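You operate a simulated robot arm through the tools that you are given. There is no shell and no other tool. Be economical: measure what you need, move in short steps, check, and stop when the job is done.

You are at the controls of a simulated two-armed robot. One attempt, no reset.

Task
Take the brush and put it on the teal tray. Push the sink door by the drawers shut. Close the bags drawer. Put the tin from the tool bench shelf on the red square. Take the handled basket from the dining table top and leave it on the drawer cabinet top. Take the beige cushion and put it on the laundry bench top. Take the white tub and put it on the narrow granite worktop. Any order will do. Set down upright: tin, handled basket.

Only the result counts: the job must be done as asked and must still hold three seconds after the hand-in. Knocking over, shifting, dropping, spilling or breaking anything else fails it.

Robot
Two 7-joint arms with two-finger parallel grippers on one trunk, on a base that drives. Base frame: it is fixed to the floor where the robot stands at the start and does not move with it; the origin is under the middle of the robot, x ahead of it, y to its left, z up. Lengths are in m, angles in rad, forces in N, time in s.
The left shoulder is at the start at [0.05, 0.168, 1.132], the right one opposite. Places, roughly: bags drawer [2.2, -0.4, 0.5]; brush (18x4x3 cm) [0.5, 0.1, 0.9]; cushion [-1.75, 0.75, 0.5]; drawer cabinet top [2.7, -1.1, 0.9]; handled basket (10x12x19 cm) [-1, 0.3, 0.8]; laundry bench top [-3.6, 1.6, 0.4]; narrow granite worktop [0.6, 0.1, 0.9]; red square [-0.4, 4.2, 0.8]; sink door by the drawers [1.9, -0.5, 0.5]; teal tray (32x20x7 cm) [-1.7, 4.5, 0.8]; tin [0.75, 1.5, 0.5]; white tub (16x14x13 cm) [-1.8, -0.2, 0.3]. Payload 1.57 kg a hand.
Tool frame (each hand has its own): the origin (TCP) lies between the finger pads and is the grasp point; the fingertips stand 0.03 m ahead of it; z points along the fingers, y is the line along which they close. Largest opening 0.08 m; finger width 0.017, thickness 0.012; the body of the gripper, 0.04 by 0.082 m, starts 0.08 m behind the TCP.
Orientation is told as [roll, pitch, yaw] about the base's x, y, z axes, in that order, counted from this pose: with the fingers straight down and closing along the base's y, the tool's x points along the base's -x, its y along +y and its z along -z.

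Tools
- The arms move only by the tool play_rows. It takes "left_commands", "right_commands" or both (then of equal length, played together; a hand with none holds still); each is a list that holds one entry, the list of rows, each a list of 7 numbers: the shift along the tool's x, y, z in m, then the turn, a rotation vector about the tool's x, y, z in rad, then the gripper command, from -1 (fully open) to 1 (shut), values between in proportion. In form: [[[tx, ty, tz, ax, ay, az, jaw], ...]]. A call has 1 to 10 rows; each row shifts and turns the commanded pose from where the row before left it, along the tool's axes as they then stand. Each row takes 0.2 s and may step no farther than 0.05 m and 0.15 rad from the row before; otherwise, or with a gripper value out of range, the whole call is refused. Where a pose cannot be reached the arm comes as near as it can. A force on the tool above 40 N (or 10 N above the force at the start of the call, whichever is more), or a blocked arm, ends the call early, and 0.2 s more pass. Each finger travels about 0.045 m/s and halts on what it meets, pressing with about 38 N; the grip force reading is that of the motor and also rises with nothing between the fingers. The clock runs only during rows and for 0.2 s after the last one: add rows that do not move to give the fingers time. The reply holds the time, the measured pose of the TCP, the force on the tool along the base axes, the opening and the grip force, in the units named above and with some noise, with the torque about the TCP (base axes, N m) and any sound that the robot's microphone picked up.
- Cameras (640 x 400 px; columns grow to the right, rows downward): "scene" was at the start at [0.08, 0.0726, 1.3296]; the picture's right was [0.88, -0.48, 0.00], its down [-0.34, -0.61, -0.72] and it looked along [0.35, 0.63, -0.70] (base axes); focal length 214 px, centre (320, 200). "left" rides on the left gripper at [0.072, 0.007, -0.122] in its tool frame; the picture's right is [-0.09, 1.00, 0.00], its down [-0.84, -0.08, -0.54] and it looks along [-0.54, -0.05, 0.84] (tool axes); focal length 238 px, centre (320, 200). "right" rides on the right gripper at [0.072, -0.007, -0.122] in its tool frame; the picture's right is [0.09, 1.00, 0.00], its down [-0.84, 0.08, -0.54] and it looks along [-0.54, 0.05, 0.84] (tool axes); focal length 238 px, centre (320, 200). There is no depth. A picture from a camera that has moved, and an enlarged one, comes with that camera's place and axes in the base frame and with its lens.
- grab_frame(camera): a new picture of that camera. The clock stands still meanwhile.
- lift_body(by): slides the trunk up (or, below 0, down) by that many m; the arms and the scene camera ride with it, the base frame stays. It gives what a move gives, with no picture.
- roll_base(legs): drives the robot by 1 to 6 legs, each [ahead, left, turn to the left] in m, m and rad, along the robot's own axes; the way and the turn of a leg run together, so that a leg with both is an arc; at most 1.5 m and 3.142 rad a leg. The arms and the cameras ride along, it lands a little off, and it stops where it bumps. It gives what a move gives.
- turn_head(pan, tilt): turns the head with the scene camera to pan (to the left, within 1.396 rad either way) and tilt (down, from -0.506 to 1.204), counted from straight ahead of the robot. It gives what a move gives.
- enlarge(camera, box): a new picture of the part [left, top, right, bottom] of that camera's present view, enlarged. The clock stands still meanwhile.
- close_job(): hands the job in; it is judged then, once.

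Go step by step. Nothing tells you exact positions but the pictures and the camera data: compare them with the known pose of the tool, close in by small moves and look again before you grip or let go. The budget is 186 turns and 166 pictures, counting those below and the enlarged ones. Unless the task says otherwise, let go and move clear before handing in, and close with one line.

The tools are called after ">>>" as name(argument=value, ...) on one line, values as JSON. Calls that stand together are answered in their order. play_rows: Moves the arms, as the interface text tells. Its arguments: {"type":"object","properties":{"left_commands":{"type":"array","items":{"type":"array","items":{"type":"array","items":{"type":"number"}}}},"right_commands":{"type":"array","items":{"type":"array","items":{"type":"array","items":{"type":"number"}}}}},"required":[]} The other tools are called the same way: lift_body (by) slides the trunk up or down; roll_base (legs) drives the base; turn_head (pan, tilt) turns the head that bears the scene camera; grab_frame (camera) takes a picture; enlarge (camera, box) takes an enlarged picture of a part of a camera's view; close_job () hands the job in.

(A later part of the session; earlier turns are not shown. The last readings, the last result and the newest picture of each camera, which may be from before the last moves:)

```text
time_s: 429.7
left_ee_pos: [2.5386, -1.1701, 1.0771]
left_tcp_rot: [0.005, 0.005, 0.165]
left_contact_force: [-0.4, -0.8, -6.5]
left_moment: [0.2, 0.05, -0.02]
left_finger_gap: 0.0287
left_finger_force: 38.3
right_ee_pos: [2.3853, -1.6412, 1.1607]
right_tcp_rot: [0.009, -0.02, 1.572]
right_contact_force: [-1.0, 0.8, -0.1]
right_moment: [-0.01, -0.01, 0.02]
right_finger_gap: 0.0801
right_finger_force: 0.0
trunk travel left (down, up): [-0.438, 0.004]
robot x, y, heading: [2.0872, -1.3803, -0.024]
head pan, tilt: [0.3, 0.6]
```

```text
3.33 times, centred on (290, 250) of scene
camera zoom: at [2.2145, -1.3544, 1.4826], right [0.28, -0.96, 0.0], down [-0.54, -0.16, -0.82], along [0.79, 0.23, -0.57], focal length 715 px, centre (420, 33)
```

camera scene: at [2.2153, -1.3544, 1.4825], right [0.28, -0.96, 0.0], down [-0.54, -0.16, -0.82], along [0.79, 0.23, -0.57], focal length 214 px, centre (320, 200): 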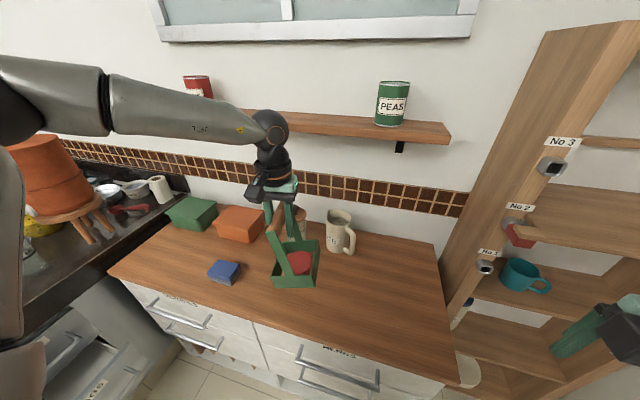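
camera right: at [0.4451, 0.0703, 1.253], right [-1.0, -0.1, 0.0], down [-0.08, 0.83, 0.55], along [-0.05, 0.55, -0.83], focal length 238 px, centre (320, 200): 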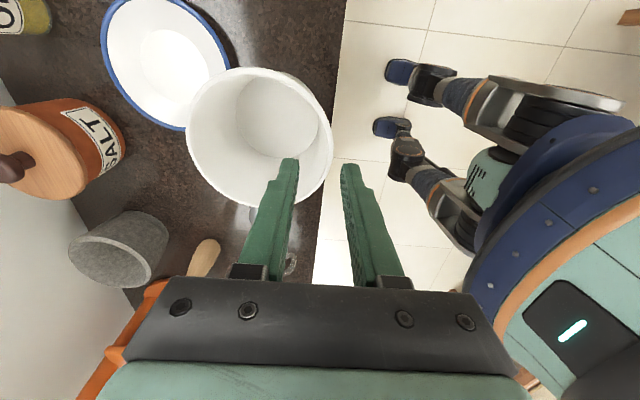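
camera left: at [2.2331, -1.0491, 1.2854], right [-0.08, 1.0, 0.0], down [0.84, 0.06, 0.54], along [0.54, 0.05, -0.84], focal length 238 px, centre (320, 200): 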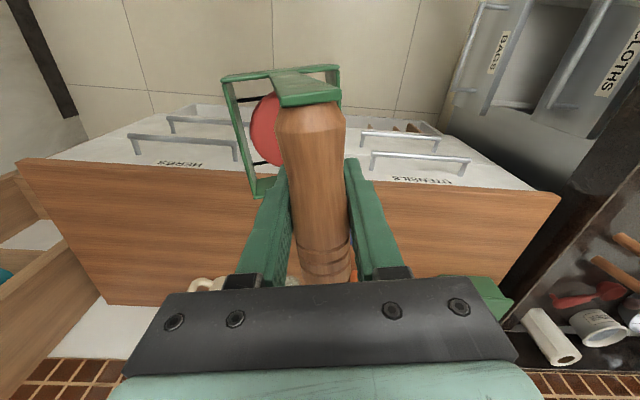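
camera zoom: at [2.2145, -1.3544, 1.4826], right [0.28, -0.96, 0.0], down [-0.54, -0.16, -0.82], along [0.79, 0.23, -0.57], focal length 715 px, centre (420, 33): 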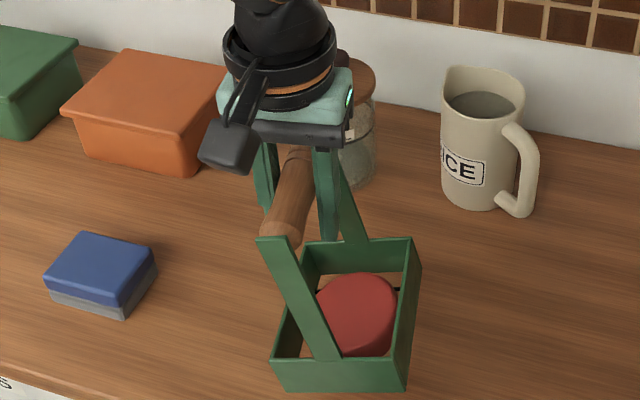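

The basket hangs slightly tilted on the round dowel; it should level as it touches down. Lowering gently.

>>> play_rows(left_commands=[[[0, 0, 0.005, 0, 0, 0, 1], [0, 0, 0.005, 0, 0, 0, 1], [0, 0, 0.005, 0, 0, 0, 1], [0, 0, 0.005, 0, 0, 0, 1], [0, 0, 0, 0, 0, 0, 1]]])

>>> enlarge(camera="scene", box=[210, 190, 370, 310])

```text
time_s: 430.9
left_ee_pos: [2.5387, -1.1696, 1.0574]
left_tcp_rot: [0.005, 0.005, 0.166]
left_contact_force: [0.0, 0.7, -6.3]
left_moment: [0.22, 0.03, 0.01]
left_finger_gap: 0.029
left_finger_force: 38.0
right_ee_pos: [2.3839, -1.6421, 1.1607]
right_tcp_rot: [0.007, -0.018, 1.573]
right_contact_force: [-0.1, 0.7, -0.4]
right_moment: [0.03, 0.03, -0.03]
right_finger_gap: 0.08
right_finger_force: 0.1
trunk travel left (down, up): [-0.438, 0.004]
robot x, y, heading: [2.0862, -1.3811, -0.025]
head pan, tilt: [0.3, 0.6]
```

```text
3.33 times, centred on (290, 250) of scene
camera zoom: at [2.2145, -1.3544, 1.4826], right [0.28, -0.96, 0.0], down [-0.54, -0.16, -0.82], along [0.79, 0.23, -0.57], focal length 715 px, centre (420, 33)
```

zoom: 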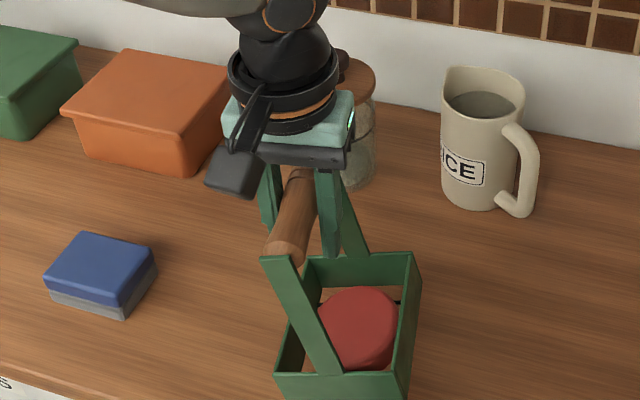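

>>> play_rows(left_commands=[[[0, 0, 0.005, 0, 0, 0, 1], [0, 0, 0.005, 0, 0, 0, 1], [0, 0, 0.005, 0, 0, 0, 1], [0, 0, 0.005, 0, 0, 0, 1], [0, 0, 0.004, 0, 0, 0, 1], [0, 0, 0.004, 0, 0, 0, 1], [0, 0, 0.004, 0, 0, 0, 1], [0, 0, 0.004, 0, 0, 0, 1]]])

>>> enlarge(camera="scene", box=[210, 200, 370, 320])

```text
time_s: 432.7
left_ee_pos: [2.5381, -1.1683, 1.0214]
left_tcp_rot: [0.005, 0.005, 0.166]
left_contact_force: [0.3, -0.1, -7.1]
left_moment: [0.2, 0.02, -0.02]
left_finger_gap: 0.0285
left_finger_force: 38.2
right_ee_pos: [2.3851, -1.6418, 1.1597]
right_tcp_rot: [0.009, -0.018, 1.571]
right_contact_force: [-0.2, -0.2, -0.5]
right_moment: [-0.02, -0.01, 0.02]
right_finger_gap: 0.08
right_finger_force: 0.0
trunk travel left (down, up): [-0.438, 0.004]
robot x, y, heading: [2.0869, -1.3792, -0.023]
head pan, tilt: [0.3, 0.6]
```

```text
3.33 times, centred on (290, 260) of scene
camera zoom: at [2.2146, -1.3543, 1.4826], right [0.28, -0.96, 0.0], down [-0.54, -0.16, -0.82], along [0.79, 0.23, -0.57], focal length 715 px, centre (420, 0)
```

zoom: 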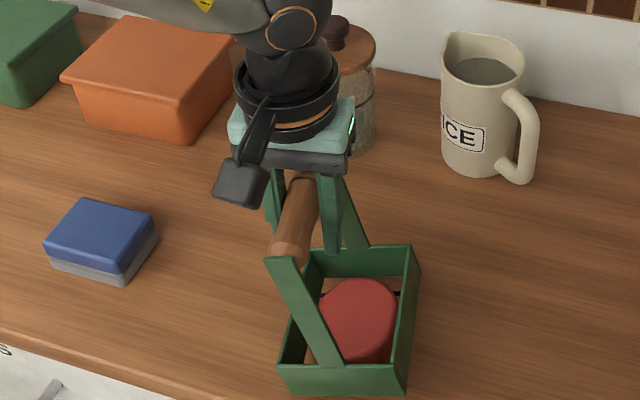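

No contact yet, so the cabinet top is lower than thought (~0.84) and its front edge is farther (≈2.46). I'll move 4.5 cm further in, then continue lowering.

>>> play_rows(left_commands=[[[-0.044, -0.007, 0, 0, 0, 0, 1], [0, 0, 0.005, 0, 0, 0, 1], [0, 0, 0.004, 0, 0, 0, 1], [0, 0, 0.004, 0, 0, 0, 1], [0, 0, 0.004, 0, 0, 0, 1], [0, 0, 0.004, 0, 0, 0, 1], [0, 0, 0.004, 0, 0, 0, 1], [0, 0, 0.004, 0, 0, 0, 1], [0, 0, 0.004, 0, 0, 0, 1]]])

>>> enlarge(camera="scene", box=[210, 200, 370, 320])

```text
time_s: 434.2
left_ee_pos: [2.5794, -1.1622, 1.0131]
left_tcp_rot: [-0.007, -0.021, 0.166]
left_contact_force: [0.0, -0.4, 10.6]
left_moment: [0.03, 1.1, 0.05]
left_finger_gap: 0.0289
left_finger_force: 38.0
left hand out of reach, approached as far as the arm can: row 1, 3, 5, 7
right_ee_pos: [2.3841, -1.6412, 1.1604]
right_tcp_rot: [0.01, -0.02, 1.572]
right_contact_force: [0.7, 0.2, 0.0]
right_moment: [-0.04, -0.03, 0.03]
right_finger_gap: 0.0799
right_finger_force: 0.0
trunk travel left (down, up): [-0.438, 0.004]
robot x, y, heading: [2.0856, -1.3811, -0.018]
head pan, tilt: [0.3, 0.6]
stopped in row 7 (left hand): the force on the tool passed its limit (the readings are from after the stop); the commanded pose is now the measured one
```

```text
3.33 times, centred on (290, 260) of scene
camera zoom: at [2.2138, -1.3546, 1.4824], right [0.28, -0.96, 0.0], down [-0.54, -0.16, -0.83], along [0.79, 0.23, -0.56], focal length 715 px, centre (420, 0)
```

zoom: 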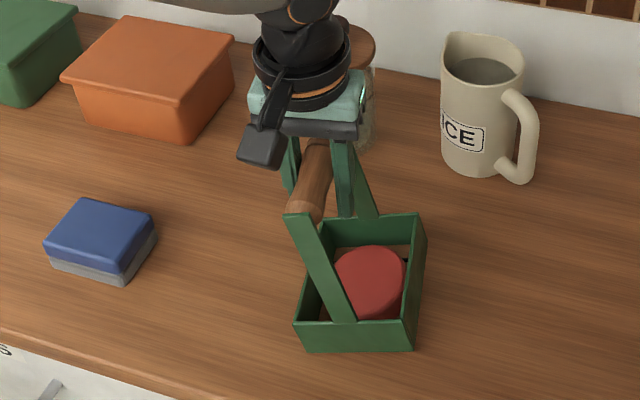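

Touching down on one edge. A few more millimetres to let it level, then look.

>>> play_rows(left_commands=[[[0, 0, 0.004, 0, 0, 0, 1], [0, 0, 0.004, 0, 0, 0, 1], [0, 0, 0.004, 0, 0, 0, 1], [0, 0, 0, 0, 0, 0, 1]]])

>>> enlarge(camera="scene", box=[210, 200, 370, 320])

```text
time_s: 434.9
left_ee_pos: [2.5812, -1.164, 1.0115]
left_tcp_rot: [-0.016, -0.038, 0.168]
left_contact_force: [-7.8, -1.9, 14.1]
left_moment: [0.4, 0.06, 0.12]
left_finger_gap: 0.0288
left_finger_force: 38.0
left hand out of reach, approached as far as the arm can: row 3
right_ee_pos: [2.3816, -1.6427, 1.1607]
right_tcp_rot: [0.008, -0.019, 1.572]
right_contact_force: [-0.1, -0.5, -0.9]
right_moment: [0.02, 0.02, -0.02]
right_finger_gap: 0.0799
right_finger_force: 0.0
trunk travel left (down, up): [-0.438, 0.004]
robot x, y, heading: [2.0883, -1.382, -0.021]
head pan, tilt: [0.3, 0.6]
stopped in row 3 (left hand): the force on the tool passed its limit (the readings are from after the stop); the commanded pose is now the measured one
```

```text
3.33 times, centred on (290, 260) of scene
camera zoom: at [2.2118, -1.355, 1.4826], right [0.28, -0.96, 0.0], down [-0.54, -0.16, -0.83], along [0.79, 0.23, -0.56], focal length 715 px, centre (420, 0)
```

zoom: 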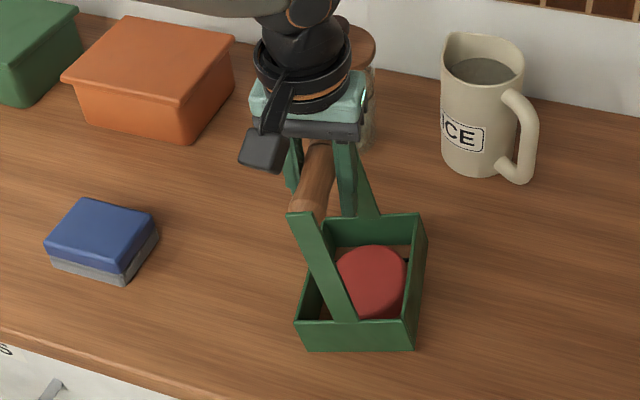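

It still leans about 10° to the left. I'll nudge the handle to the right to bring it upright before releasing.

>>> play_rows(left_commands=[[[0.002, -0.008, -0.002, 0, 0, 0, 1], [0.002, -0.008, 0, 0, 0, 0, 1], [0.001, -0.008, 0, 0, 0, 0, 1], [0, 0, 0, 0, 0, 0, 1]]])

>>> enlarge(camera="scene", box=[210, 200, 370, 320])

```text
time_s: 435.9
left_ee_pos: [2.5746, -1.1821, 1.0156]
left_tcp_rot: [-0.018, -0.034, 0.166]
left_contact_force: [0.1, 0.3, -6.5]
left_moment: [0.15, 0.02, -0.01]
left_finger_gap: 0.0288
left_finger_force: 38.1
left hand out of reach, approached as far as the arm can: row 2, 3
right_ee_pos: [2.3841, -1.642, 1.1602]
right_tcp_rot: [0.011, -0.019, 1.573]
right_contact_force: [0.6, 0.7, -0.8]
right_moment: [0.02, -0.03, -0.01]
right_finger_gap: 0.08
right_finger_force: 0.0
trunk travel left (down, up): [-0.438, 0.004]
robot x, y, heading: [2.0869, -1.3775, -0.019]
head pan, tilt: [0.3, 0.6]
```

```text
3.33 times, centred on (290, 260) of scene
camera zoom: at [2.2148, -1.3545, 1.4825], right [0.28, -0.96, 0.0], down [-0.54, -0.16, -0.82], along [0.79, 0.23, -0.57], focal length 715 px, centre (420, 0)
```

zoom: 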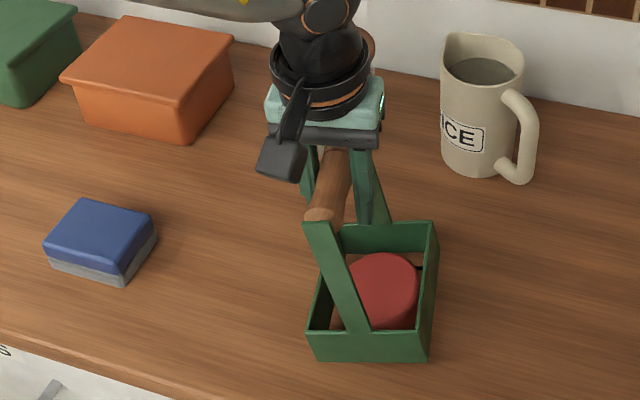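

I'll instead rotate the hand about the dowel axis to bring the box level.

>>> play_rows(left_commands=[[[0, 0, -0.008, -0.06, 0, 0, 1], [0, 0, 0, -0.06, 0, 0, 1], [0, 0, 0, -0.06, 0, 0, 1], [0, 0, 0, 0, 0, 0, 1]]])

>>> enlarge(camera="scene", box=[210, 200, 370, 320])

```text
time_s: 436.9
left_ee_pos: [2.5588, -1.1641, 1.0356]
left_tcp_rot: [0.163, -0.036, 0.166]
left_contact_force: [-0.6, 0.2, -7.4]
left_moment: [0.03, -0.03, 0.03]
left_finger_gap: 0.0287
left_finger_force: 38.3
left hand out of reach, approached as far as the arm can: row 1, 2, 3
right_ee_pos: [2.3846, -1.6416, 1.1597]
right_tcp_rot: [0.01, -0.018, 1.571]
right_contact_force: [-0.5, -0.5, -0.2]
right_moment: [0.05, 0.0, 0.01]
right_finger_gap: 0.0799
right_finger_force: 0.1
trunk travel left (down, up): [-0.438, 0.004]
robot x, y, heading: [2.0867, -1.3755, -0.018]
head pan, tilt: [0.3, 0.6]
```

```text
3.33 times, centred on (290, 260) of scene
camera zoom: at [2.2149, -1.3545, 1.4826], right [0.28, -0.96, 0.0], down [-0.54, -0.16, -0.82], along [0.79, 0.23, -0.57], focal length 715 px, centre (420, 0)
```

zoom: 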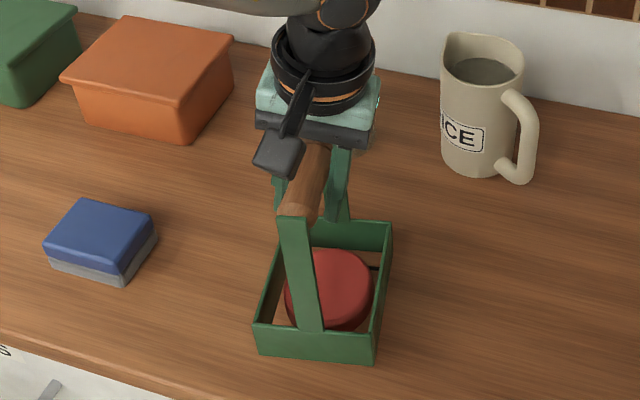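

Now it's level. Lowering vertically with the trunk.

>>> lift_body(by=-0.018)

>>> lift_body(by=-0.008)

>>> lift_body(by=-0.008)

```text
time_s: 437.6
left_ee_pos: [2.5592, -1.1646, 1.0173]
left_tcp_rot: [0.163, -0.035, 0.166]
left_contact_force: [0.6, -0.5, -7.2]
left_moment: [0.03, -0.01, 0.03]
left_finger_gap: 0.0288
left_finger_force: 38.0
right_ee_pos: [2.3834, -1.6416, 1.1413]
right_tcp_rot: [0.008, -0.018, 1.572]
right_contact_force: [-0.5, 0.2, -0.3]
right_moment: [-0.02, 0.01, 0.01]
right_finger_gap: 0.08
right_finger_force: 0.0
trunk travel left (down, up): [-0.42, 0.022]
robot x, y, heading: [2.091, -1.3798, -0.015]
head pan, tilt: [0.3, 0.6]
```

```text
time_s: 438.1
left_ee_pos: [2.5591, -1.1632, 1.0094]
left_tcp_rot: [0.165, -0.035, 0.166]
left_contact_force: [0.1, 0.3, -7.1]
left_moment: [0.08, 0.01, -0.02]
left_finger_gap: 0.0287
left_finger_force: 37.2
right_ee_pos: [2.3846, -1.6427, 1.1325]
right_tcp_rot: [0.009, -0.019, 1.573]
right_contact_force: [0.0, -0.2, 1.3]
right_moment: [-0.02, -0.03, 0.0]
right_finger_gap: 0.0799
right_finger_force: 0.1
trunk travel left (down, up): [-0.412, 0.03]
robot x, y, heading: [2.0912, -1.3794, -0.022]
head pan, tilt: [0.3, 0.6]
```

```text
time_s: 438.7
left_ee_pos: [2.5588, -1.1667, 1.0042]
left_tcp_rot: [0.162, -0.041, 0.165]
left_contact_force: [-0.6, -2.7, 17.7]
left_moment: [0.51, 0.55, 0.23]
left_finger_gap: 0.029
left_finger_force: 38.2
right_ee_pos: [2.3817, -1.6437, 1.128]
right_tcp_rot: [0.007, -0.018, 1.573]
right_contact_force: [-0.6, 0.4, -0.5]
right_moment: [0.02, 0.02, -0.03]
right_finger_gap: 0.08
right_finger_force: 0.0
trunk travel left (down, up): [-0.404, 0.038]
robot x, y, heading: [2.0908, -1.3785, -0.016]
head pan, tilt: [0.3, 0.6]
```

Contact made while level. Opening and checking.

>>> play_rows(left_commands=[[[0, 0, 0, 0, 0, 0, 0.2], [0, 0, 0, 0, 0, 0, -0.3], [0, 0, 0, 0, 0, 0, -1], [0, 0, 0, 0, 0, 0, -1], [0, 0, 0, 0, 0, 0, -1], [0, 0, 0, 0, 0, 0, -1]]])

>>> enlarge(camera="scene", box=[210, 200, 370, 320])

>>> grab_frame(camera="left")

```text
time_s: 440.1
left_ee_pos: [2.5592, -1.1653, 1.0023]
left_tcp_rot: [0.165, -0.034, 0.166]
left_contact_force: [0.5, 0.1, 0.3]
left_moment: [0.0, 0.0, 0.01]
left_finger_gap: 0.0801
left_finger_force: 0.1
right_ee_pos: [2.3846, -1.6421, 1.126]
right_tcp_rot: [0.008, -0.02, 1.572]
right_contact_force: [-0.1, -0.2, 0.2]
right_moment: [-0.01, 0.04, 0.0]
right_finger_gap: 0.0803
right_finger_force: 0.0
trunk travel left (down, up): [-0.404, 0.038]
robot x, y, heading: [2.0895, -1.3817, -0.02]
head pan, tilt: [0.3, 0.6]
```

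```text
3.33 times, centred on (290, 260) of scene
camera zoom: at [2.2142, -1.3547, 1.4487], right [0.28, -0.96, 0.0], down [-0.54, -0.16, -0.83], along [0.79, 0.23, -0.56], focal length 715 px, centre (420, 0)
```

zoom: 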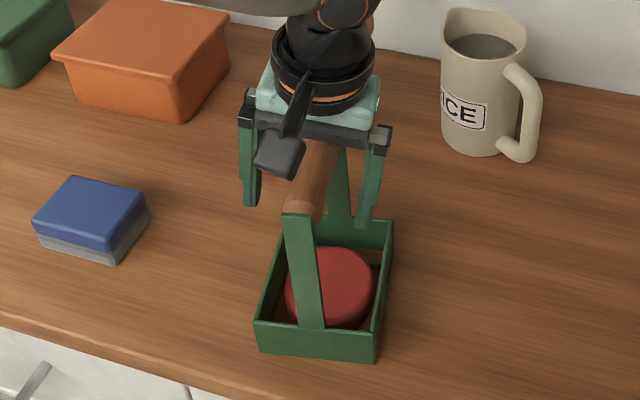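

```text
24 pictures are left
camera left: at [2.485, -1.1902, 1.1202], right [-0.08, 0.98, 0.17], down [0.83, -0.03, 0.55], along [0.55, 0.18, -0.82], focal length 238 px, centre (320, 200)
```

left: 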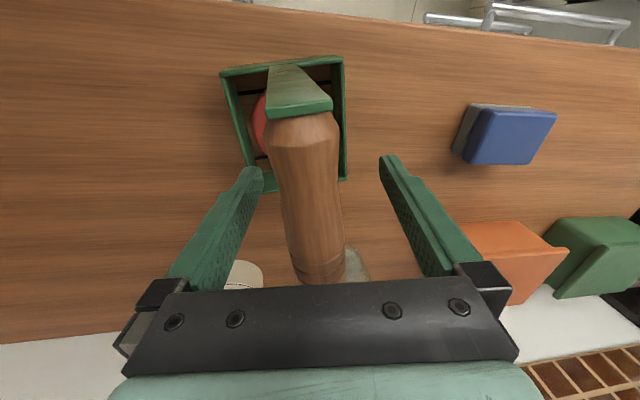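

Basket stands upright and free. Rising straight up and backing away.

>>> play_rows(left_commands=[[[0, 0.005, -0.03, 0, 0, 0, -1], [0, 0.007, -0.045, 0, 0, 0, -1], [0, 0.007, -0.045, 0, 0, 0, -1], [0, 0.007, -0.045, 0, 0, 0, -1], [0, 0, 0, 0.08, 0, 0, -1], [0, 0, 0, 0.08, 0, 0, -1]]])

>>> roll_base(legs=[[-0.3, 0.0, 0]])

>>> turn_head(pan=0.65, tilt=0.75)

>>> grab_frame(camera="scene")

```text
time_s: 441.5
left_ee_pos: [2.5525, -1.1675, 1.1698]
left_tcp_rot: [0.003, -0.035, 0.165]
left_contact_force: [0.1, -0.2, -0.1]
left_moment: [0.01, 0.02, 0.02]
left_finger_gap: 0.0802
left_finger_force: 0.0
right_ee_pos: [2.3844, -1.6414, 1.1263]
right_tcp_rot: [0.008, -0.02, 1.572]
right_contact_force: [-0.6, 0.4, -0.3]
right_moment: [0.01, 0.02, -0.01]
right_finger_gap: 0.0798
right_finger_force: 0.1
trunk travel left (down, up): [-0.404, 0.038]
robot x, y, heading: [2.0902, -1.3808, -0.015]
head pan, tilt: [0.3, 0.6]
```

```text
time_s: 443.5
left_ee_pos: [2.2553, -1.162, 1.1687]
left_tcp_rot: [0.004, -0.035, 0.164]
left_contact_force: [-0.3, 0.2, 0.2]
left_moment: [-0.01, -0.01, -0.01]
left_finger_gap: 0.0799
left_finger_force: 0.2
right_ee_pos: [2.0864, -1.6368, 1.1264]
right_tcp_rot: [0.009, -0.018, 1.571]
right_contact_force: [0.1, 0.6, 0.2]
right_moment: [-0.03, 0.0, 0.0]
right_finger_gap: 0.0801
right_finger_force: 0.0
trunk travel left (down, up): [-0.404, 0.038]
robot x, y, heading: [1.7924, -1.3695, -0.021]
head pan, tilt: [0.3, 0.6]
```

```text
time_s: 444.4
left_ee_pos: [2.2563, -1.162, 1.1688]
left_tcp_rot: [0.002, -0.035, 0.166]
left_contact_force: [0.1, -0.5, 0.2]
left_moment: [0.01, 0.03, 0.0]
left_finger_gap: 0.0797
left_finger_force: 0.1
right_ee_pos: [2.0881, -1.6376, 1.1257]
right_tcp_rot: [0.009, -0.019, 1.57]
right_contact_force: [0.2, -0.1, 0.7]
right_moment: [0.0, 0.01, -0.01]
right_finger_gap: 0.0802
right_finger_force: 0.1
trunk travel left (down, up): [-0.404, 0.038]
robot x, y, heading: [1.7929, -1.3742, -0.013]
head pan, tilt: [0.649, 0.75]
```

```text
23 pictures are left
camera scene: at [1.8999, -1.3247, 1.4358], right [0.59, -0.81, 0.0], down [-0.55, -0.4, -0.73], along [0.59, 0.43, -0.68], focal length 214 px, centre (320, 200)
```

scene: 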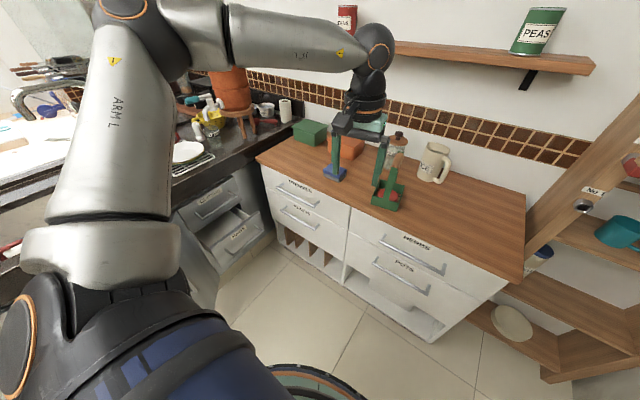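

Basket is standing on the cabinet. Now turning to face the sink counter to see the door and the BAGS drawer.

>>> roll_base(legs=[[0.1, 0.05, 0], [0, 0, 1.58]])

>>> turn_head(pan=0.0, tilt=0.9)

>>> grab_frame(camera="scene")

```text
time_s: 449.4
left_ee_pos: [1.6835, -0.8604, 1.1678]
left_tcp_rot: [0.004, -0.036, 1.732]
left_contact_force: [0.5, 0.0, -0.4]
left_moment: [-0.01, 0.0, 0.01]
left_finger_gap: 0.0801
left_finger_force: 0.1
right_ee_pos: [2.1589, -1.0303, 1.1258]
right_tcp_rot: [0.008, -0.019, 3.138]
right_contact_force: [-0.2, 0.1, 0.3]
right_moment: [0.01, -0.03, 0.01]
right_finger_gap: 0.0799
right_finger_force: 0.0
trunk travel left (down, up): [-0.404, 0.038]
robot x, y, heading: [1.8952, -1.3258, 1.547]
head pan, tilt: [0.649, 0.75]
```

```text
time_s: 450.4
left_ee_pos: [1.6845, -0.8618, 1.1685]
left_tcp_rot: [0.005, -0.036, 1.733]
left_contact_force: [0.2, -0.2, -0.4]
left_moment: [0.02, 0.02, 0.02]
left_finger_gap: 0.0797
left_finger_force: 0.0
right_ee_pos: [2.1586, -1.031, 1.1265]
right_tcp_rot: [0.009, -0.02, 3.138]
right_contact_force: [0.7, -0.4, 0.0]
right_moment: [0.03, 0.04, 0.04]
right_finger_gap: 0.08
right_finger_force: 0.1
trunk travel left (down, up): [-0.404, 0.038]
robot x, y, heading: [1.8932, -1.3261, 1.548]
head pan, tilt: [0.0, 0.901]
```

```text
22 pictures are left
camera scene: at [1.898, -1.2089, 1.4239], right [1.0, -0.02, 0.0], down [-0.02, -0.78, -0.62], along [0.01, 0.62, -0.78], focal length 214 px, centre (320, 200)
```

scene: 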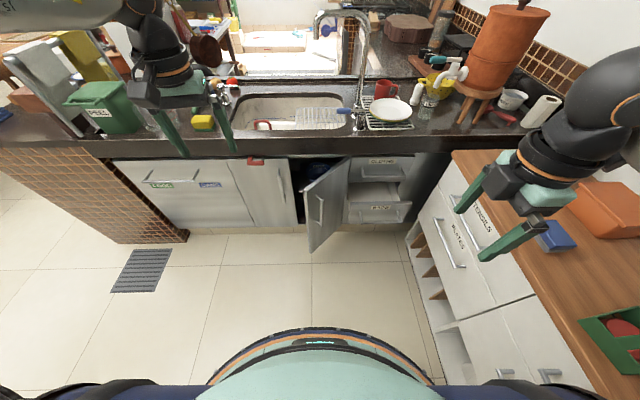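

The sink door is hinged on its right (≈[2.03, −0.48]) with its free edge at about [1.85, −0.62]; the BAGS drawer front is at about [2.2, −0.58]. I'll use the right hand, fingers closed and pointing down, to push each shut.

>>> lift_body(by=-0.12)

>>> play_rows(right_commands=[[[0, 0, 0.045, 0, 0, 0, 0], [0, 0, 0.05, 0, 0, 0, 1], [0, 0, 0.05, 0, 0, 0, 1], [0, 0, 0.05, 0, 0, 0, 1], [0, 0, 0.05, 0, 0, 0, 1], [0, 0, 0.05, 0, 0, 0, 1], [0, 0, 0.05, 0, 0, 0, 1], [0, 0, 0.04, 0, 0, 0, 1], [0, 0, 0, 0, 0, 0, 1]]])

>>> roll_base(legs=[[0, 0.25, 0.02]])

>>> grab_frame(camera="scene")

```text
time_s: 451.9
left_ee_pos: [1.6841, -0.8615, 1.0479]
left_tcp_rot: [0.004, -0.037, 1.73]
left_contact_force: [1.0, -0.5, 0.7]
left_moment: [-0.03, 0.0, -0.02]
left_finger_gap: 0.0797
left_finger_force: 0.1
right_ee_pos: [2.1595, -1.0315, 1.007]
right_tcp_rot: [0.011, -0.019, 3.139]
right_contact_force: [0.2, -0.3, -0.5]
right_moment: [0.02, -0.03, 0.02]
right_finger_gap: 0.08
right_finger_force: 0.1
trunk travel left (down, up): [-0.284, 0.158]
robot x, y, heading: [1.8927, -1.3227, 1.545]
head pan, tilt: [0.0, 0.901]
```

```text
time_s: 453.9
left_ee_pos: [1.6844, -0.8608, 1.0483]
left_tcp_rot: [0.004, -0.034, 1.73]
left_contact_force: [-0.2, 0.7, 0.2]
left_moment: [0.01, -0.01, -0.01]
left_finger_gap: 0.0799
left_finger_force: 0.1
right_ee_pos: [2.1523, -1.0354, 0.6214]
right_tcp_rot: [0.008, -0.017, 3.139]
right_contact_force: [0.1, -0.4, 0.5]
right_moment: [-0.02, -0.01, 0.02]
right_finger_gap: 0.0
right_finger_force: 20.9
trunk travel left (down, up): [-0.284, 0.158]
robot x, y, heading: [1.894, -1.3256, 1.547]
head pan, tilt: [0.0, 0.901]
```

```text
time_s: 455.7
left_ee_pos: [1.4268, -0.862, 1.0483]
left_tcp_rot: [0.003, -0.036, 1.752]
left_contact_force: [0.0, -0.3, -0.4]
left_moment: [0.03, -0.01, -0.01]
left_finger_gap: 0.0799
left_finger_force: 0.0
right_ee_pos: [1.8977, -1.0272, 0.6212]
right_tcp_rot: [0.009, -0.018, -3.126]
right_contact_force: [-0.5, -0.3, -0.1]
right_moment: [-0.02, -0.02, 0.0]
right_finger_gap: 0.0
right_finger_force: 21.2
trunk travel left (down, up): [-0.284, 0.158]
robot x, y, heading: [1.6458, -1.3229, 1.568]
head pan, tilt: [0.0, 0.901]
```

```text
21 pictures are left
camera scene: at [1.6462, -1.2053, 1.3039], right [1.0, 0.0, 0.0], down [0.0, -0.78, -0.62], along [0.0, 0.62, -0.78], focal length 214 px, centre (320, 200)
```

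scene: 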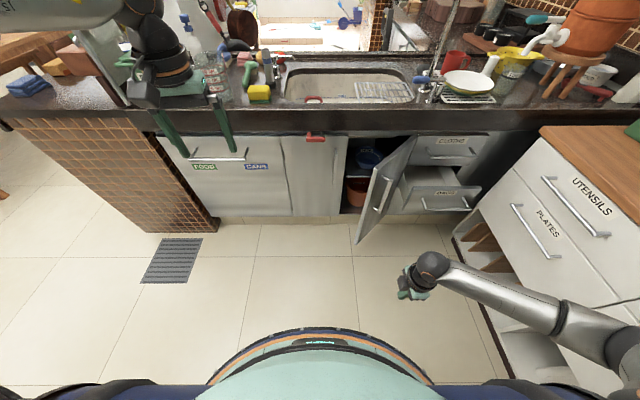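

The counter overhang would block an upright wrist, so I'll pitch the right hand forward ~45° so the fingertips lead.

>>> play_rows(right_commands=[[[0, 0, 0, 0.15, 0, 0, 1], [0, 0, 0, 0.15, 0, 0, 1], [0, 0, 0, 0.15, 0, 0, 1], [0, 0, 0, 0.15, 0, 0, 1], [0, 0, 0, 0.15, 0, 0, 1], [0, 0, 0, 0.1, 0, 0, 1], [0, 0, 0, 0, 0, 0, 1]]])

>>> lift_body(by=-0.08)

>>> grab_frame(camera="scene")

```text
time_s: 457.3
left_ee_pos: [1.428, -0.8605, 1.0487]
left_tcp_rot: [0.004, -0.034, 1.752]
left_contact_force: [-1.0, -0.3, -0.3]
left_moment: [-0.03, 0.02, 0.0]
left_finger_gap: 0.0802
left_finger_force: 0.0
right_ee_pos: [1.8977, -1.0275, 0.6229]
right_tcp_rot: [-0.842, -0.019, -3.127]
right_contact_force: [-0.3, 0.3, -0.3]
right_moment: [0.03, 0.0, -0.01]
right_finger_gap: 0.0
right_finger_force: 21.3
trunk travel left (down, up): [-0.284, 0.158]
robot x, y, heading: [1.6453, -1.3238, 1.568]
head pan, tilt: [0.0, 0.901]
```

```text
time_s: 458.5
left_ee_pos: [1.427, -0.8614, 0.969]
left_tcp_rot: [0.003, -0.035, 1.75]
left_contact_force: [-0.1, -0.1, -0.5]
left_moment: [0.02, -0.02, 0.0]
left_finger_gap: 0.0798
left_finger_force: 0.1
right_ee_pos: [1.8978, -1.0261, 0.5424]
right_tcp_rot: [-0.838, -0.019, -3.126]
right_contact_force: [-0.3, 0.5, -0.2]
right_moment: [0.0, 0.0, -0.04]
right_finger_gap: 0.0
right_finger_force: 21.7
trunk travel left (down, up): [-0.204, 0.238]
robot x, y, heading: [1.6409, -1.324, 1.565]
head pan, tilt: [0.0, 0.901]
```

```text
20 pictures are left
camera scene: at [1.6467, -1.2054, 1.2239], right [1.0, 0.0, 0.0], down [0.0, -0.78, -0.62], along [0.0, 0.62, -0.78], focal length 214 px, centre (320, 200)
```

scene: 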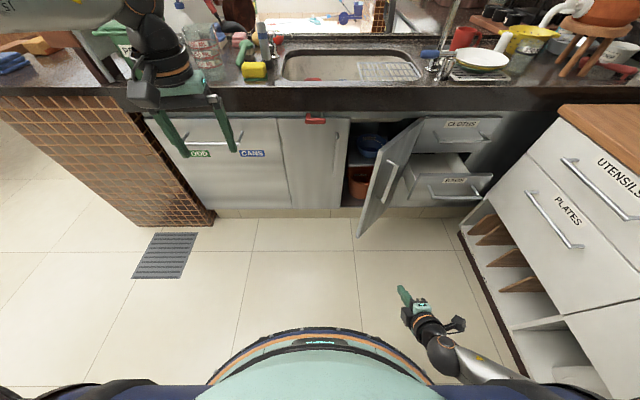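

I'll tuck the left hand back and up so it stays off the counter, and extend the right hand forward a bit.

>>> play_rows(left_commands=[[[0.035, 0, -0.03, 0, 0, 0, -1], [0.035, 0, -0.03, 0, 0, 0, -1], [0.035, 0, -0.03, 0, 0, 0, -1], [0.035, 0, -0.03, 0, 0, 0, -1], [0.035, 0, -0.03, 0, 0, 0, -1]]], right_commands=[[[0, -0.02, 0.0223, 0, 0, 0, 1], [0, -0.02, 0.0223, 0, 0, 0, 1], [0, -0.02, 0.0223, 0, 0, 0, 1], [0, -0.02, 0.0223, 0, 0, 0, 1], [0, 0, 0, 0, 0, 0, 1]]])

>>> roll_base(legs=[[0.24, 0, 0]])

>>> grab_frame(camera="scene")

```text
time_s: 459.7
left_ee_pos: [1.4591, -1.0385, 1.1103]
left_tcp_rot: [0.006, -0.036, 1.751]
left_contact_force: [0.2, -0.4, -0.2]
left_moment: [-0.02, -0.03, 0.0]
left_finger_gap: 0.0799
left_finger_force: 0.1
right_ee_pos: [1.895, -0.9053, 0.5422]
right_tcp_rot: [-0.841, -0.018, -3.126]
right_contact_force: [0.5, -0.4, 0.4]
right_moment: [0.05, -0.01, 0.0]
right_finger_gap: 0.0003
right_finger_force: 21.2
trunk travel left (down, up): [-0.204, 0.238]
robot x, y, heading: [1.6454, -1.3247, 1.568]
head pan, tilt: [0.0, 0.901]
```

```text
time_s: 461.5
left_ee_pos: [1.4606, -0.7948, 1.1116]
left_tcp_rot: [0.003, -0.035, 1.752]
left_contact_force: [1.2, -0.3, -0.5]
left_moment: [0.02, 0.02, 0.02]
left_finger_gap: 0.0799
left_finger_force: 0.1
right_ee_pos: [1.8977, -0.6642, 0.5418]
right_tcp_rot: [-0.84, -0.019, -3.125]
right_contact_force: [0.5, 1.2, 0.2]
right_moment: [0.0, -0.01, 0.02]
right_finger_gap: 0.0
right_finger_force: 20.8
trunk travel left (down, up): [-0.204, 0.238]
robot x, y, heading: [1.6448, -1.0805, 1.565]
head pan, tilt: [0.0, 0.901]
```

```text
19 pictures are left
camera scene: at [1.6479, -0.9629, 1.2238], right [1.0, -0.01, 0.0], down [0.0, -0.78, -0.62], along [0.0, 0.62, -0.78], focal length 214 px, centre (320, 200)
```

scene: 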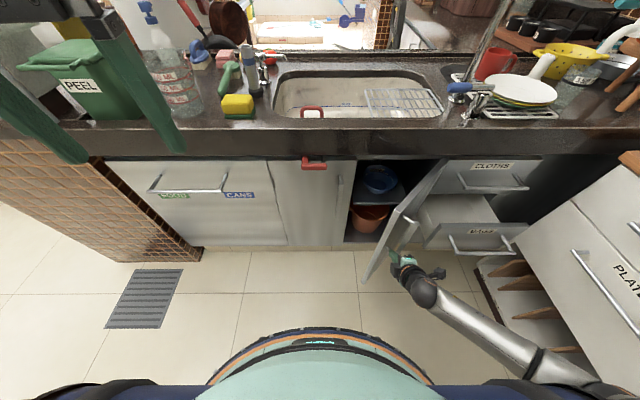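

The fist is right at the door's outer face. Pushing forward.

>>> roll_base(legs=[[0.1, 0.02, 0]])

>>> roll_base(legs=[[0.08, 0.03, 0]])

>>> grab_frame(camera="scene")

```text
time_s: 462.5
left_ee_pos: [1.4522, -0.751, 1.1109]
left_tcp_rot: [0.007, -0.033, 1.75]
left_contact_force: [0.6, -0.1, -0.1]
left_moment: [0.01, 0.0, 0.0]
left_finger_gap: 0.0801
left_finger_force: 0.1
right_ee_pos: [1.8818, -0.6242, 0.541]
right_tcp_rot: [-0.834, -0.025, -3.118]
right_contact_force: [-0.4, -1.2, 1.7]
right_moment: [0.01, -0.07, -0.07]
right_finger_gap: 0.0001
right_finger_force: 21.0
trunk travel left (down, up): [-0.204, 0.238]
robot x, y, heading: [1.6383, -1.0345, 1.565]
head pan, tilt: [0.0, 0.901]
stopped in leg 1: the force on the tool passed its limit (the readings are from after the stop); the commanded pose is now the measured one
```

```text
time_s: 463.3
left_ee_pos: [1.4443, -0.7306, 1.1102]
left_tcp_rot: [0.007, -0.035, 1.749]
left_contact_force: [0.2, 0.2, -0.9]
left_moment: [0.03, 0.05, 0.03]
left_finger_gap: 0.08
left_finger_force: 0.0
right_ee_pos: [1.8661, -0.6093, 0.5383]
right_tcp_rot: [-0.826, -0.035, -3.106]
right_contact_force: [-0.5, -0.6, 1.1]
right_moment: [-0.06, -0.1, -0.04]
right_finger_gap: 0.0002
right_finger_force: 20.7
trunk travel left (down, up): [-0.204, 0.238]
robot x, y, heading: [1.6334, -1.0171, 1.565]
head pan, tilt: [0.0, 0.901]
stopped in leg 1: the force on the tool passed its limit (the readings are from after the stop); the commanded pose is now the measured one
```

```text
18 pictures are left
camera scene: at [1.6317, -0.8978, 1.2237], right [1.0, -0.01, 0.0], down [0.0, -0.78, -0.62], along [0.0, 0.62, -0.78], focal length 214 px, centre (320, 200)
```

scene: 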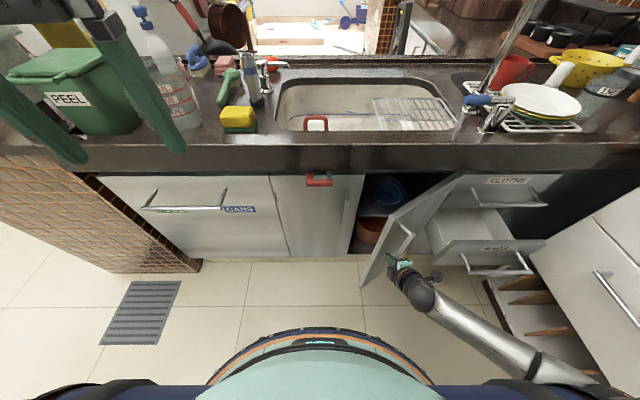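

The door is moving. Continuing with small arm pushes.

>>> play_rows(right_commands=[[[-0.003, -0.008, 0.009, 0, 0, 0, 1], [-0.003, -0.008, 0.009, 0, 0, 0, 1], [-0.003, -0.008, 0.009, 0, 0, 0, 1], [-0.003, -0.008, 0.009, 0, 0, 0, 1], [-0.003, -0.008, 0.009, 0, 0, 0, 1], [-0.003, -0.008, 0.009, 0, 0, 0, 1], [0, -0.008, 0.009, 0, 0, 0, 1], [0, -0.008, 0.009, 0, 0, 0, 1]]])

>>> play_rows(right_commands=[[[0, -0.008, 0.009, 0, 0, 0, 1], [0, -0.008, 0.009, 0, 0, 0, 1], [0, -0.008, 0.009, 0, 0, 0, 1], [0, -0.008, 0.009, 0, 0, 0, 1], [0, -0.008, 0.009, 0, 0, 0, 1], [0, -0.008, 0.009, 0, 0, 0, 1]]])

>>> grab_frame(camera="scene")

```text
time_s: 464.0
left_ee_pos: [1.4414, -0.7303, 1.1112]
left_tcp_rot: [0.007, -0.036, 1.75]
left_contact_force: [0.3, 0.1, 0.2]
left_moment: [-0.02, 0.02, -0.03]
left_finger_gap: 0.0798
left_finger_force: 0.0
right_ee_pos: [1.8469, -0.5861, 0.5388]
right_tcp_rot: [-0.824, -0.055, -3.09]
right_contact_force: [-3.5, -3.8, 7.2]
right_moment: [-0.21, -0.67, -0.38]
right_finger_gap: 0.0
right_finger_force: 21.4
trunk travel left (down, up): [-0.204, 0.238]
robot x, y, heading: [1.6295, -1.0108, 1.565]
head pan, tilt: [0.0, 0.901]
stopped in row 3 (right hand): the force on the tool passed its limit (the readings are from after the stop); the commanded pose is now the measured one
```

```text
time_s: 464.7
left_ee_pos: [1.4427, -0.7303, 1.1095]
left_tcp_rot: [0.007, -0.034, 1.752]
left_contact_force: [-0.6, 0.0, 0.3]
left_moment: [0.03, 0.01, 0.02]
left_finger_gap: 0.0802
left_finger_force: 0.0
right_ee_pos: [1.832, -0.563, 0.5368]
right_tcp_rot: [-0.823, -0.079, -3.071]
right_contact_force: [-2.3, -0.9, -0.3]
right_moment: [-0.06, -0.03, 0.04]
right_finger_gap: 0.0002
right_finger_force: 21.5
trunk travel left (down, up): [-0.204, 0.238]
robot x, y, heading: [1.6273, -1.0168, 1.566]
head pan, tilt: [0.0, 0.901]
stopped in row 3 (right hand): the force on the tool passed its limit (the readings are from after the stop); the commanded pose is now the measured one
```

```text
17 pictures are left
camera scene: at [1.6305, -0.8979, 1.2236], right [1.0, 0.0, 0.0], down [0.0, -0.78, -0.62], along [0.0, 0.62, -0.78], focal length 214 px, centre (320, 200)
```

scene: 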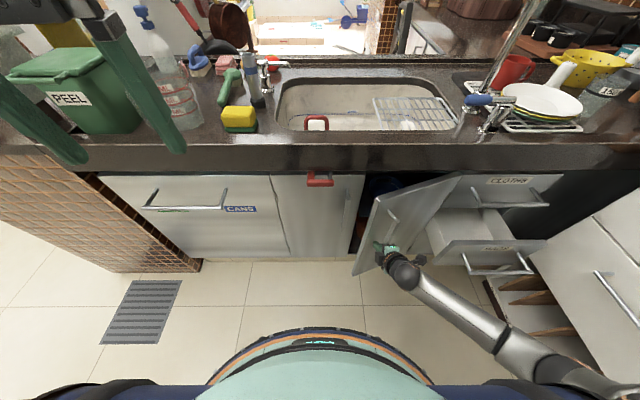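

Progressing. More small pushes.

>>> play_rows(right_commands=[[[0, -0.007, 0.008, 0, 0, 0, 1], [0, -0.007, 0.008, 0, 0, 0, 1], [0, -0.007, 0.008, 0, 0, 0, 1], [0, -0.007, 0.008, 0, 0, 0, 1]]])

>>> play_rows(right_commands=[[[0, -0.007, 0.008, 0, 0, 0, 1], [0, -0.007, 0.008, 0, 0, 0, 1], [0, -0.007, 0.008, 0, 0, 0, 1], [0, -0.007, 0.008, 0, 0, 0, 1]]])

>>> play_rows(right_commands=[[[0, -0.007, 0.008, 0, 0, 0, 1], [0, -0.007, 0.008, 0, 0, 0, 1], [0, -0.007, 0.008, 0, 0, 0, 1], [0, -0.007, 0.008, 0, 0, 0, 1]]])

>>> grab_frame(camera="scene")

```text
time_s: 465.6
left_ee_pos: [1.4427, -0.7314, 1.1105]
left_tcp_rot: [0.007, -0.034, 1.752]
left_contact_force: [0.3, -0.2, 0.4]
left_moment: [0.01, 0.0, 0.01]
left_finger_gap: 0.08
left_finger_force: 0.0
right_ee_pos: [1.8161, -0.5336, 0.536]
right_tcp_rot: [-0.823, -0.094, -3.052]
right_contact_force: [-2.6, -1.8, 0.6]
right_moment: [0.02, -0.05, -0.03]
right_finger_gap: 0.0
right_finger_force: 21.3
trunk travel left (down, up): [-0.204, 0.238]
robot x, y, heading: [1.6263, -1.0169, 1.57]
head pan, tilt: [0.0, 0.901]
stopped in row 4 (right hand): the force on the tool passed its limit (the readings are from after the stop); the commanded pose is now the measured one
```

```text
time_s: 466.6
left_ee_pos: [1.4408, -0.7312, 1.1099]
left_tcp_rot: [0.004, -0.034, 1.755]
left_contact_force: [0.7, -0.6, -0.3]
left_moment: [0.0, 0.02, 0.0]
left_finger_gap: 0.0801
left_finger_force: 0.0
right_ee_pos: [1.8043, -0.4912, 0.5358]
right_tcp_rot: [-0.827, -0.107, -3.041]
right_contact_force: [-33.0, -5.2, -3.6]
right_moment: [0.15, -0.84, -0.38]
right_finger_gap: 0.0001
right_finger_force: 21.9
trunk travel left (down, up): [-0.204, 0.238]
robot x, y, heading: [1.6252, -1.0119, 1.57]
head pan, tilt: [0.0, 0.901]
```

```text
time_s: 467.1
left_ee_pos: [1.4422, -0.7301, 1.1099]
left_tcp_rot: [0.007, -0.032, 1.753]
left_contact_force: [-0.4, -0.2, -1.2]
left_moment: [-0.05, -0.01, 0.0]
left_finger_gap: 0.08
left_finger_force: 0.1
right_ee_pos: [1.8005, -0.4768, 0.5326]
right_tcp_rot: [-0.822, -0.108, -3.035]
right_contact_force: [-2.4, 0.6, -0.1]
right_moment: [0.03, -0.09, -0.03]
right_finger_gap: 0.0
right_finger_force: 21.6
trunk travel left (down, up): [-0.204, 0.238]
robot x, y, heading: [1.6262, -1.0121, 1.564]
head pan, tilt: [0.0, 0.901]
stopped in row 2 (right hand): the force on the tool passed its limit (the readings are from after the stop); the commanded pose is now the measured one
```

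```text
16 pictures are left
camera scene: at [1.6299, -0.8978, 1.2238], right [1.0, 0.0, 0.0], down [0.0, -0.78, -0.62], along [0.0, 0.62, -0.78], focal length 214 px, centre (320, 200)
```

scene: 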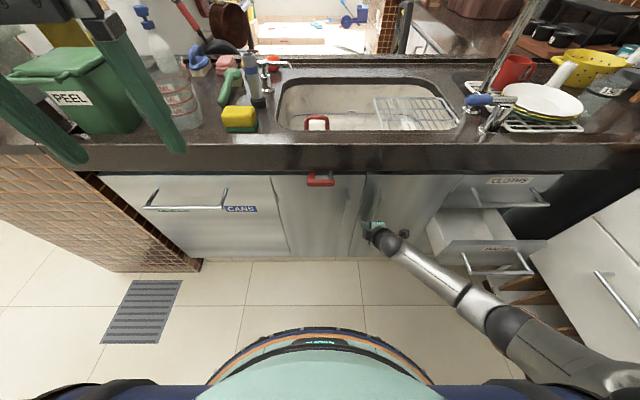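

>>> play_rows(right_commands=[[[0, -0.005, 0.006, 0, 0, 0, 1], [0, -0.005, 0.006, 0, 0, 0, 1], [0, -0.005, 0.006, 0, 0, 0, 1], [0, -0.005, 0.006, 0, 0, 0, 1]]])

>>> play_rows(right_commands=[[[0, -0.005, 0.006, 0, 0, 0, 1], [0, -0.005, 0.006, 0, 0, 0, 1], [0, -0.005, 0.006, 0, 0, 0, 1], [0, -0.005, 0.006, 0, 0, 0, 1]]])

>>> enlarge(camera="scene", box=[260, 160, 460, 285])

```text
time_s: 467.6
left_ee_pos: [1.443, -0.734, 1.1107]
left_tcp_rot: [0.007, -0.035, 1.752]
left_contact_force: [-0.8, 0.4, -0.3]
left_moment: [-0.03, 0.02, 0.0]
left_finger_gap: 0.0801
left_finger_force: 0.0
right_ee_pos: [1.7989, -0.4772, 0.5324]
right_tcp_rot: [-0.817, -0.107, -3.038]
right_contact_force: [3.8, -19.8, 19.1]
right_moment: [0.24, -0.12, -0.16]
right_finger_gap: 0.0
right_finger_force: 21.7
trunk travel left (down, up): [-0.204, 0.238]
robot x, y, heading: [1.6263, -1.0175, 1.565]
head pan, tilt: [0.0, 0.901]
stopped in row 2 (right hand): the force on the tool passed its limit (the readings are from after the stop); the commanded pose is now the measured one
```

```text
time_s: 467.9
left_ee_pos: [1.4415, -0.734, 1.1112]
left_tcp_rot: [0.006, -0.037, 1.752]
left_contact_force: [-0.1, 0.5, -0.7]
left_moment: [0.01, 0.0, 0.0]
left_finger_gap: 0.0798
left_finger_force: 0.1
right_ee_pos: [1.7998, -0.4768, 0.5313]
right_tcp_rot: [-0.818, -0.109, -3.039]
right_contact_force: [4.8, -18.4, 17.6]
right_moment: [0.26, -0.14, -0.19]
right_finger_gap: 0.0
right_finger_force: 21.1
trunk travel left (down, up): [-0.204, 0.238]
robot x, y, heading: [1.6349, -1.0173, 1.565]
head pan, tilt: [0.0, 0.901]
stopped in row 1 (right hand): the force on the tool passed its limit (the readings are from after the stop); the commanded pose is now the measured one
```

```text
3.20 times, centred on (360, 222) of scene
camera zoom: at [1.6298, -0.9019, 1.2242], right [1.0, -0.01, 0.0], down [0.0, -0.78, -0.62], along [0.0, 0.62, -0.78], focal length 686 px, centre (192, 128)
```

zoom: 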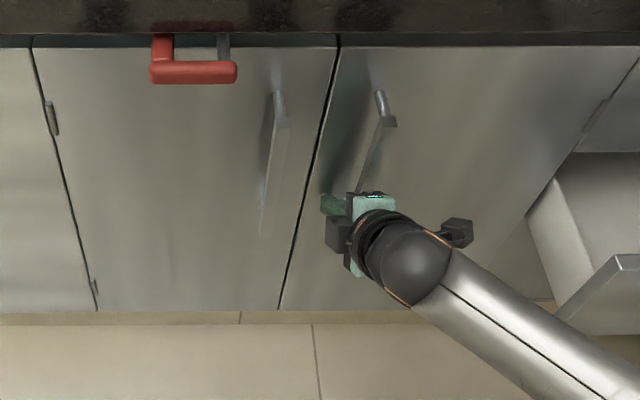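

The sink door is flush shut. Backing the hand off and moving right to the BAGS drawer.

>>> roll_base(legs=[[-0.2, 0, 0], [0, -0.39, 0]])

>>> grab_frame(camera="scene")

```text
time_s: 471.5
left_ee_pos: [1.8345, -0.9343, 1.1112]
left_tcp_rot: [0.008, -0.034, 1.752]
left_contact_force: [-0.3, -0.3, 0.5]
left_moment: [-0.01, 0.0, -0.02]
left_finger_gap: 0.0798
left_finger_force: 0.1
right_ee_pos: [2.1907, -0.6771, 0.5311]
right_tcp_rot: [-0.813, -0.112, -3.038]
right_contact_force: [0.1, -0.6, 0.1]
right_moment: [-0.01, -0.02, -0.04]
right_finger_gap: 0.0001
right_finger_force: 21.5
trunk travel left (down, up): [-0.204, 0.238]
robot x, y, heading: [2.0218, -1.2128, 1.57]
head pan, tilt: [0.0, 0.901]
```

```text
14 pictures are left
camera scene: at [2.0219, -1.1019, 1.2239], right [1.0, 0.0, 0.0], down [0.0, -0.78, -0.62], along [0.0, 0.62, -0.78], focal length 214 px, centre (320, 200)
```

scene: 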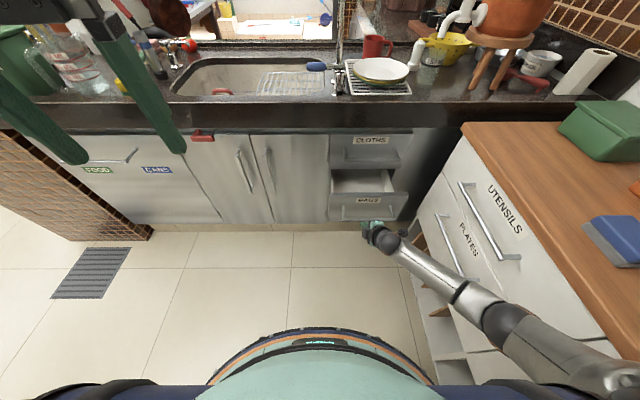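

Lined up with the drawer front. Pushing forward in steps.

>>> roll_base(legs=[[0.08, 0, 0]])

>>> roll_base(legs=[[0.06, 0, 0]])

>>> roll_base(legs=[[0.06, 0, 0]])

>>> grab_frame(camera="scene")

```text
time_s: 472.6
left_ee_pos: [1.834, -0.8543, 1.1118]
left_tcp_rot: [0.008, -0.033, 1.752]
left_contact_force: [0.3, -0.5, 0.4]
left_moment: [-0.02, 0.0, 0.01]
left_finger_gap: 0.08
left_finger_force: 0.2
right_ee_pos: [2.1909, -0.596, 0.5296]
right_tcp_rot: [-0.813, -0.111, -3.036]
right_contact_force: [-0.3, -0.4, -0.2]
right_moment: [0.0, -0.01, 0.02]
right_finger_gap: 0.0001
right_finger_force: 20.9
trunk travel left (down, up): [-0.204, 0.238]
robot x, y, heading: [2.0215, -1.1385, 1.568]
head pan, tilt: [0.0, 0.901]
```

```text
time_s: 473.6
left_ee_pos: [1.8341, -0.7944, 1.1102]
left_tcp_rot: [0.007, -0.034, 1.753]
left_contact_force: [-0.5, 0.0, -0.2]
left_moment: [-0.02, -0.01, 0.01]
left_finger_gap: 0.0801
left_finger_force: 0.0
right_ee_pos: [2.1901, -0.5367, 0.5305]
right_tcp_rot: [-0.813, -0.111, -3.037]
right_contact_force: [-0.6, 0.4, 0.2]
right_moment: [0.01, -0.02, 0.02]
right_finger_gap: 0.0001
right_finger_force: 22.1
trunk travel left (down, up): [-0.204, 0.238]
robot x, y, heading: [2.0201, -1.0769, 1.571]
head pan, tilt: [0.0, 0.901]
```

```text
time_s: 474.4
left_ee_pos: [1.8338, -0.7708, 1.1087]
left_tcp_rot: [0.009, -0.031, 1.752]
left_contact_force: [0.2, -0.1, -0.4]
left_moment: [-0.02, 0.01, 0.0]
left_finger_gap: 0.0799
left_finger_force: 0.0
right_ee_pos: [2.1887, -0.5253, 0.5218]
right_tcp_rot: [-0.786, -0.106, -3.038]
right_contact_force: [0.1, -0.1, -1.3]
right_moment: [0.03, 0.01, 0.0]
right_finger_gap: 0.0
right_finger_force: 21.5
trunk travel left (down, up): [-0.204, 0.238]
robot x, y, heading: [2.023, -1.0533, 1.567]
head pan, tilt: [0.0, 0.901]
stopped in leg 1: the force on the tool passed its limit (the readings are from after the stop); the commanded pose is now the measured one
```

```text
13 pictures are left
camera scene: at [2.0223, -0.9381, 1.2237], right [1.0, 0.0, 0.0], down [0.0, -0.78, -0.62], along [0.0, 0.62, -0.78], focal length 214 px, centre (320, 200)
```

scene: 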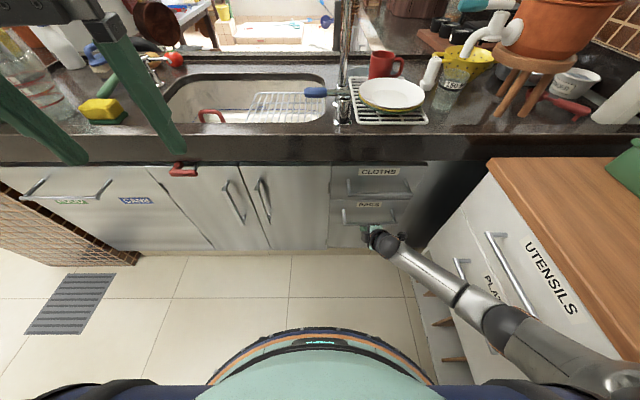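

>>> enlarge(camera="scene", box=[310, 150, 450, 250])

```text
4.00 times, centred on (380, 200) of scene
camera zoom: at [2.0223, -0.9381, 1.2237], right [1.0, 0.0, 0.0], down [0.0, -0.78, -0.62], along [0.0, 0.62, -0.78], focal length 858 px, centre (80, 200)
```

zoom: 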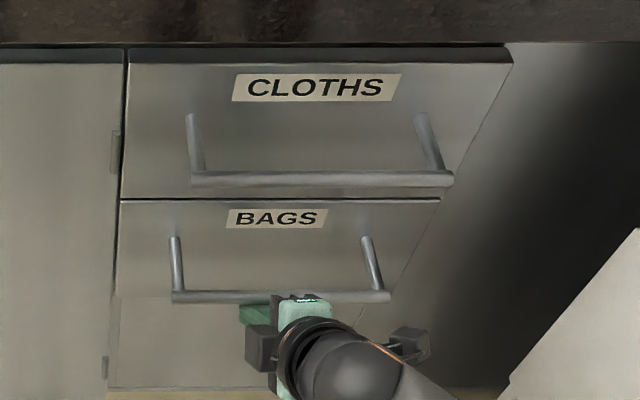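

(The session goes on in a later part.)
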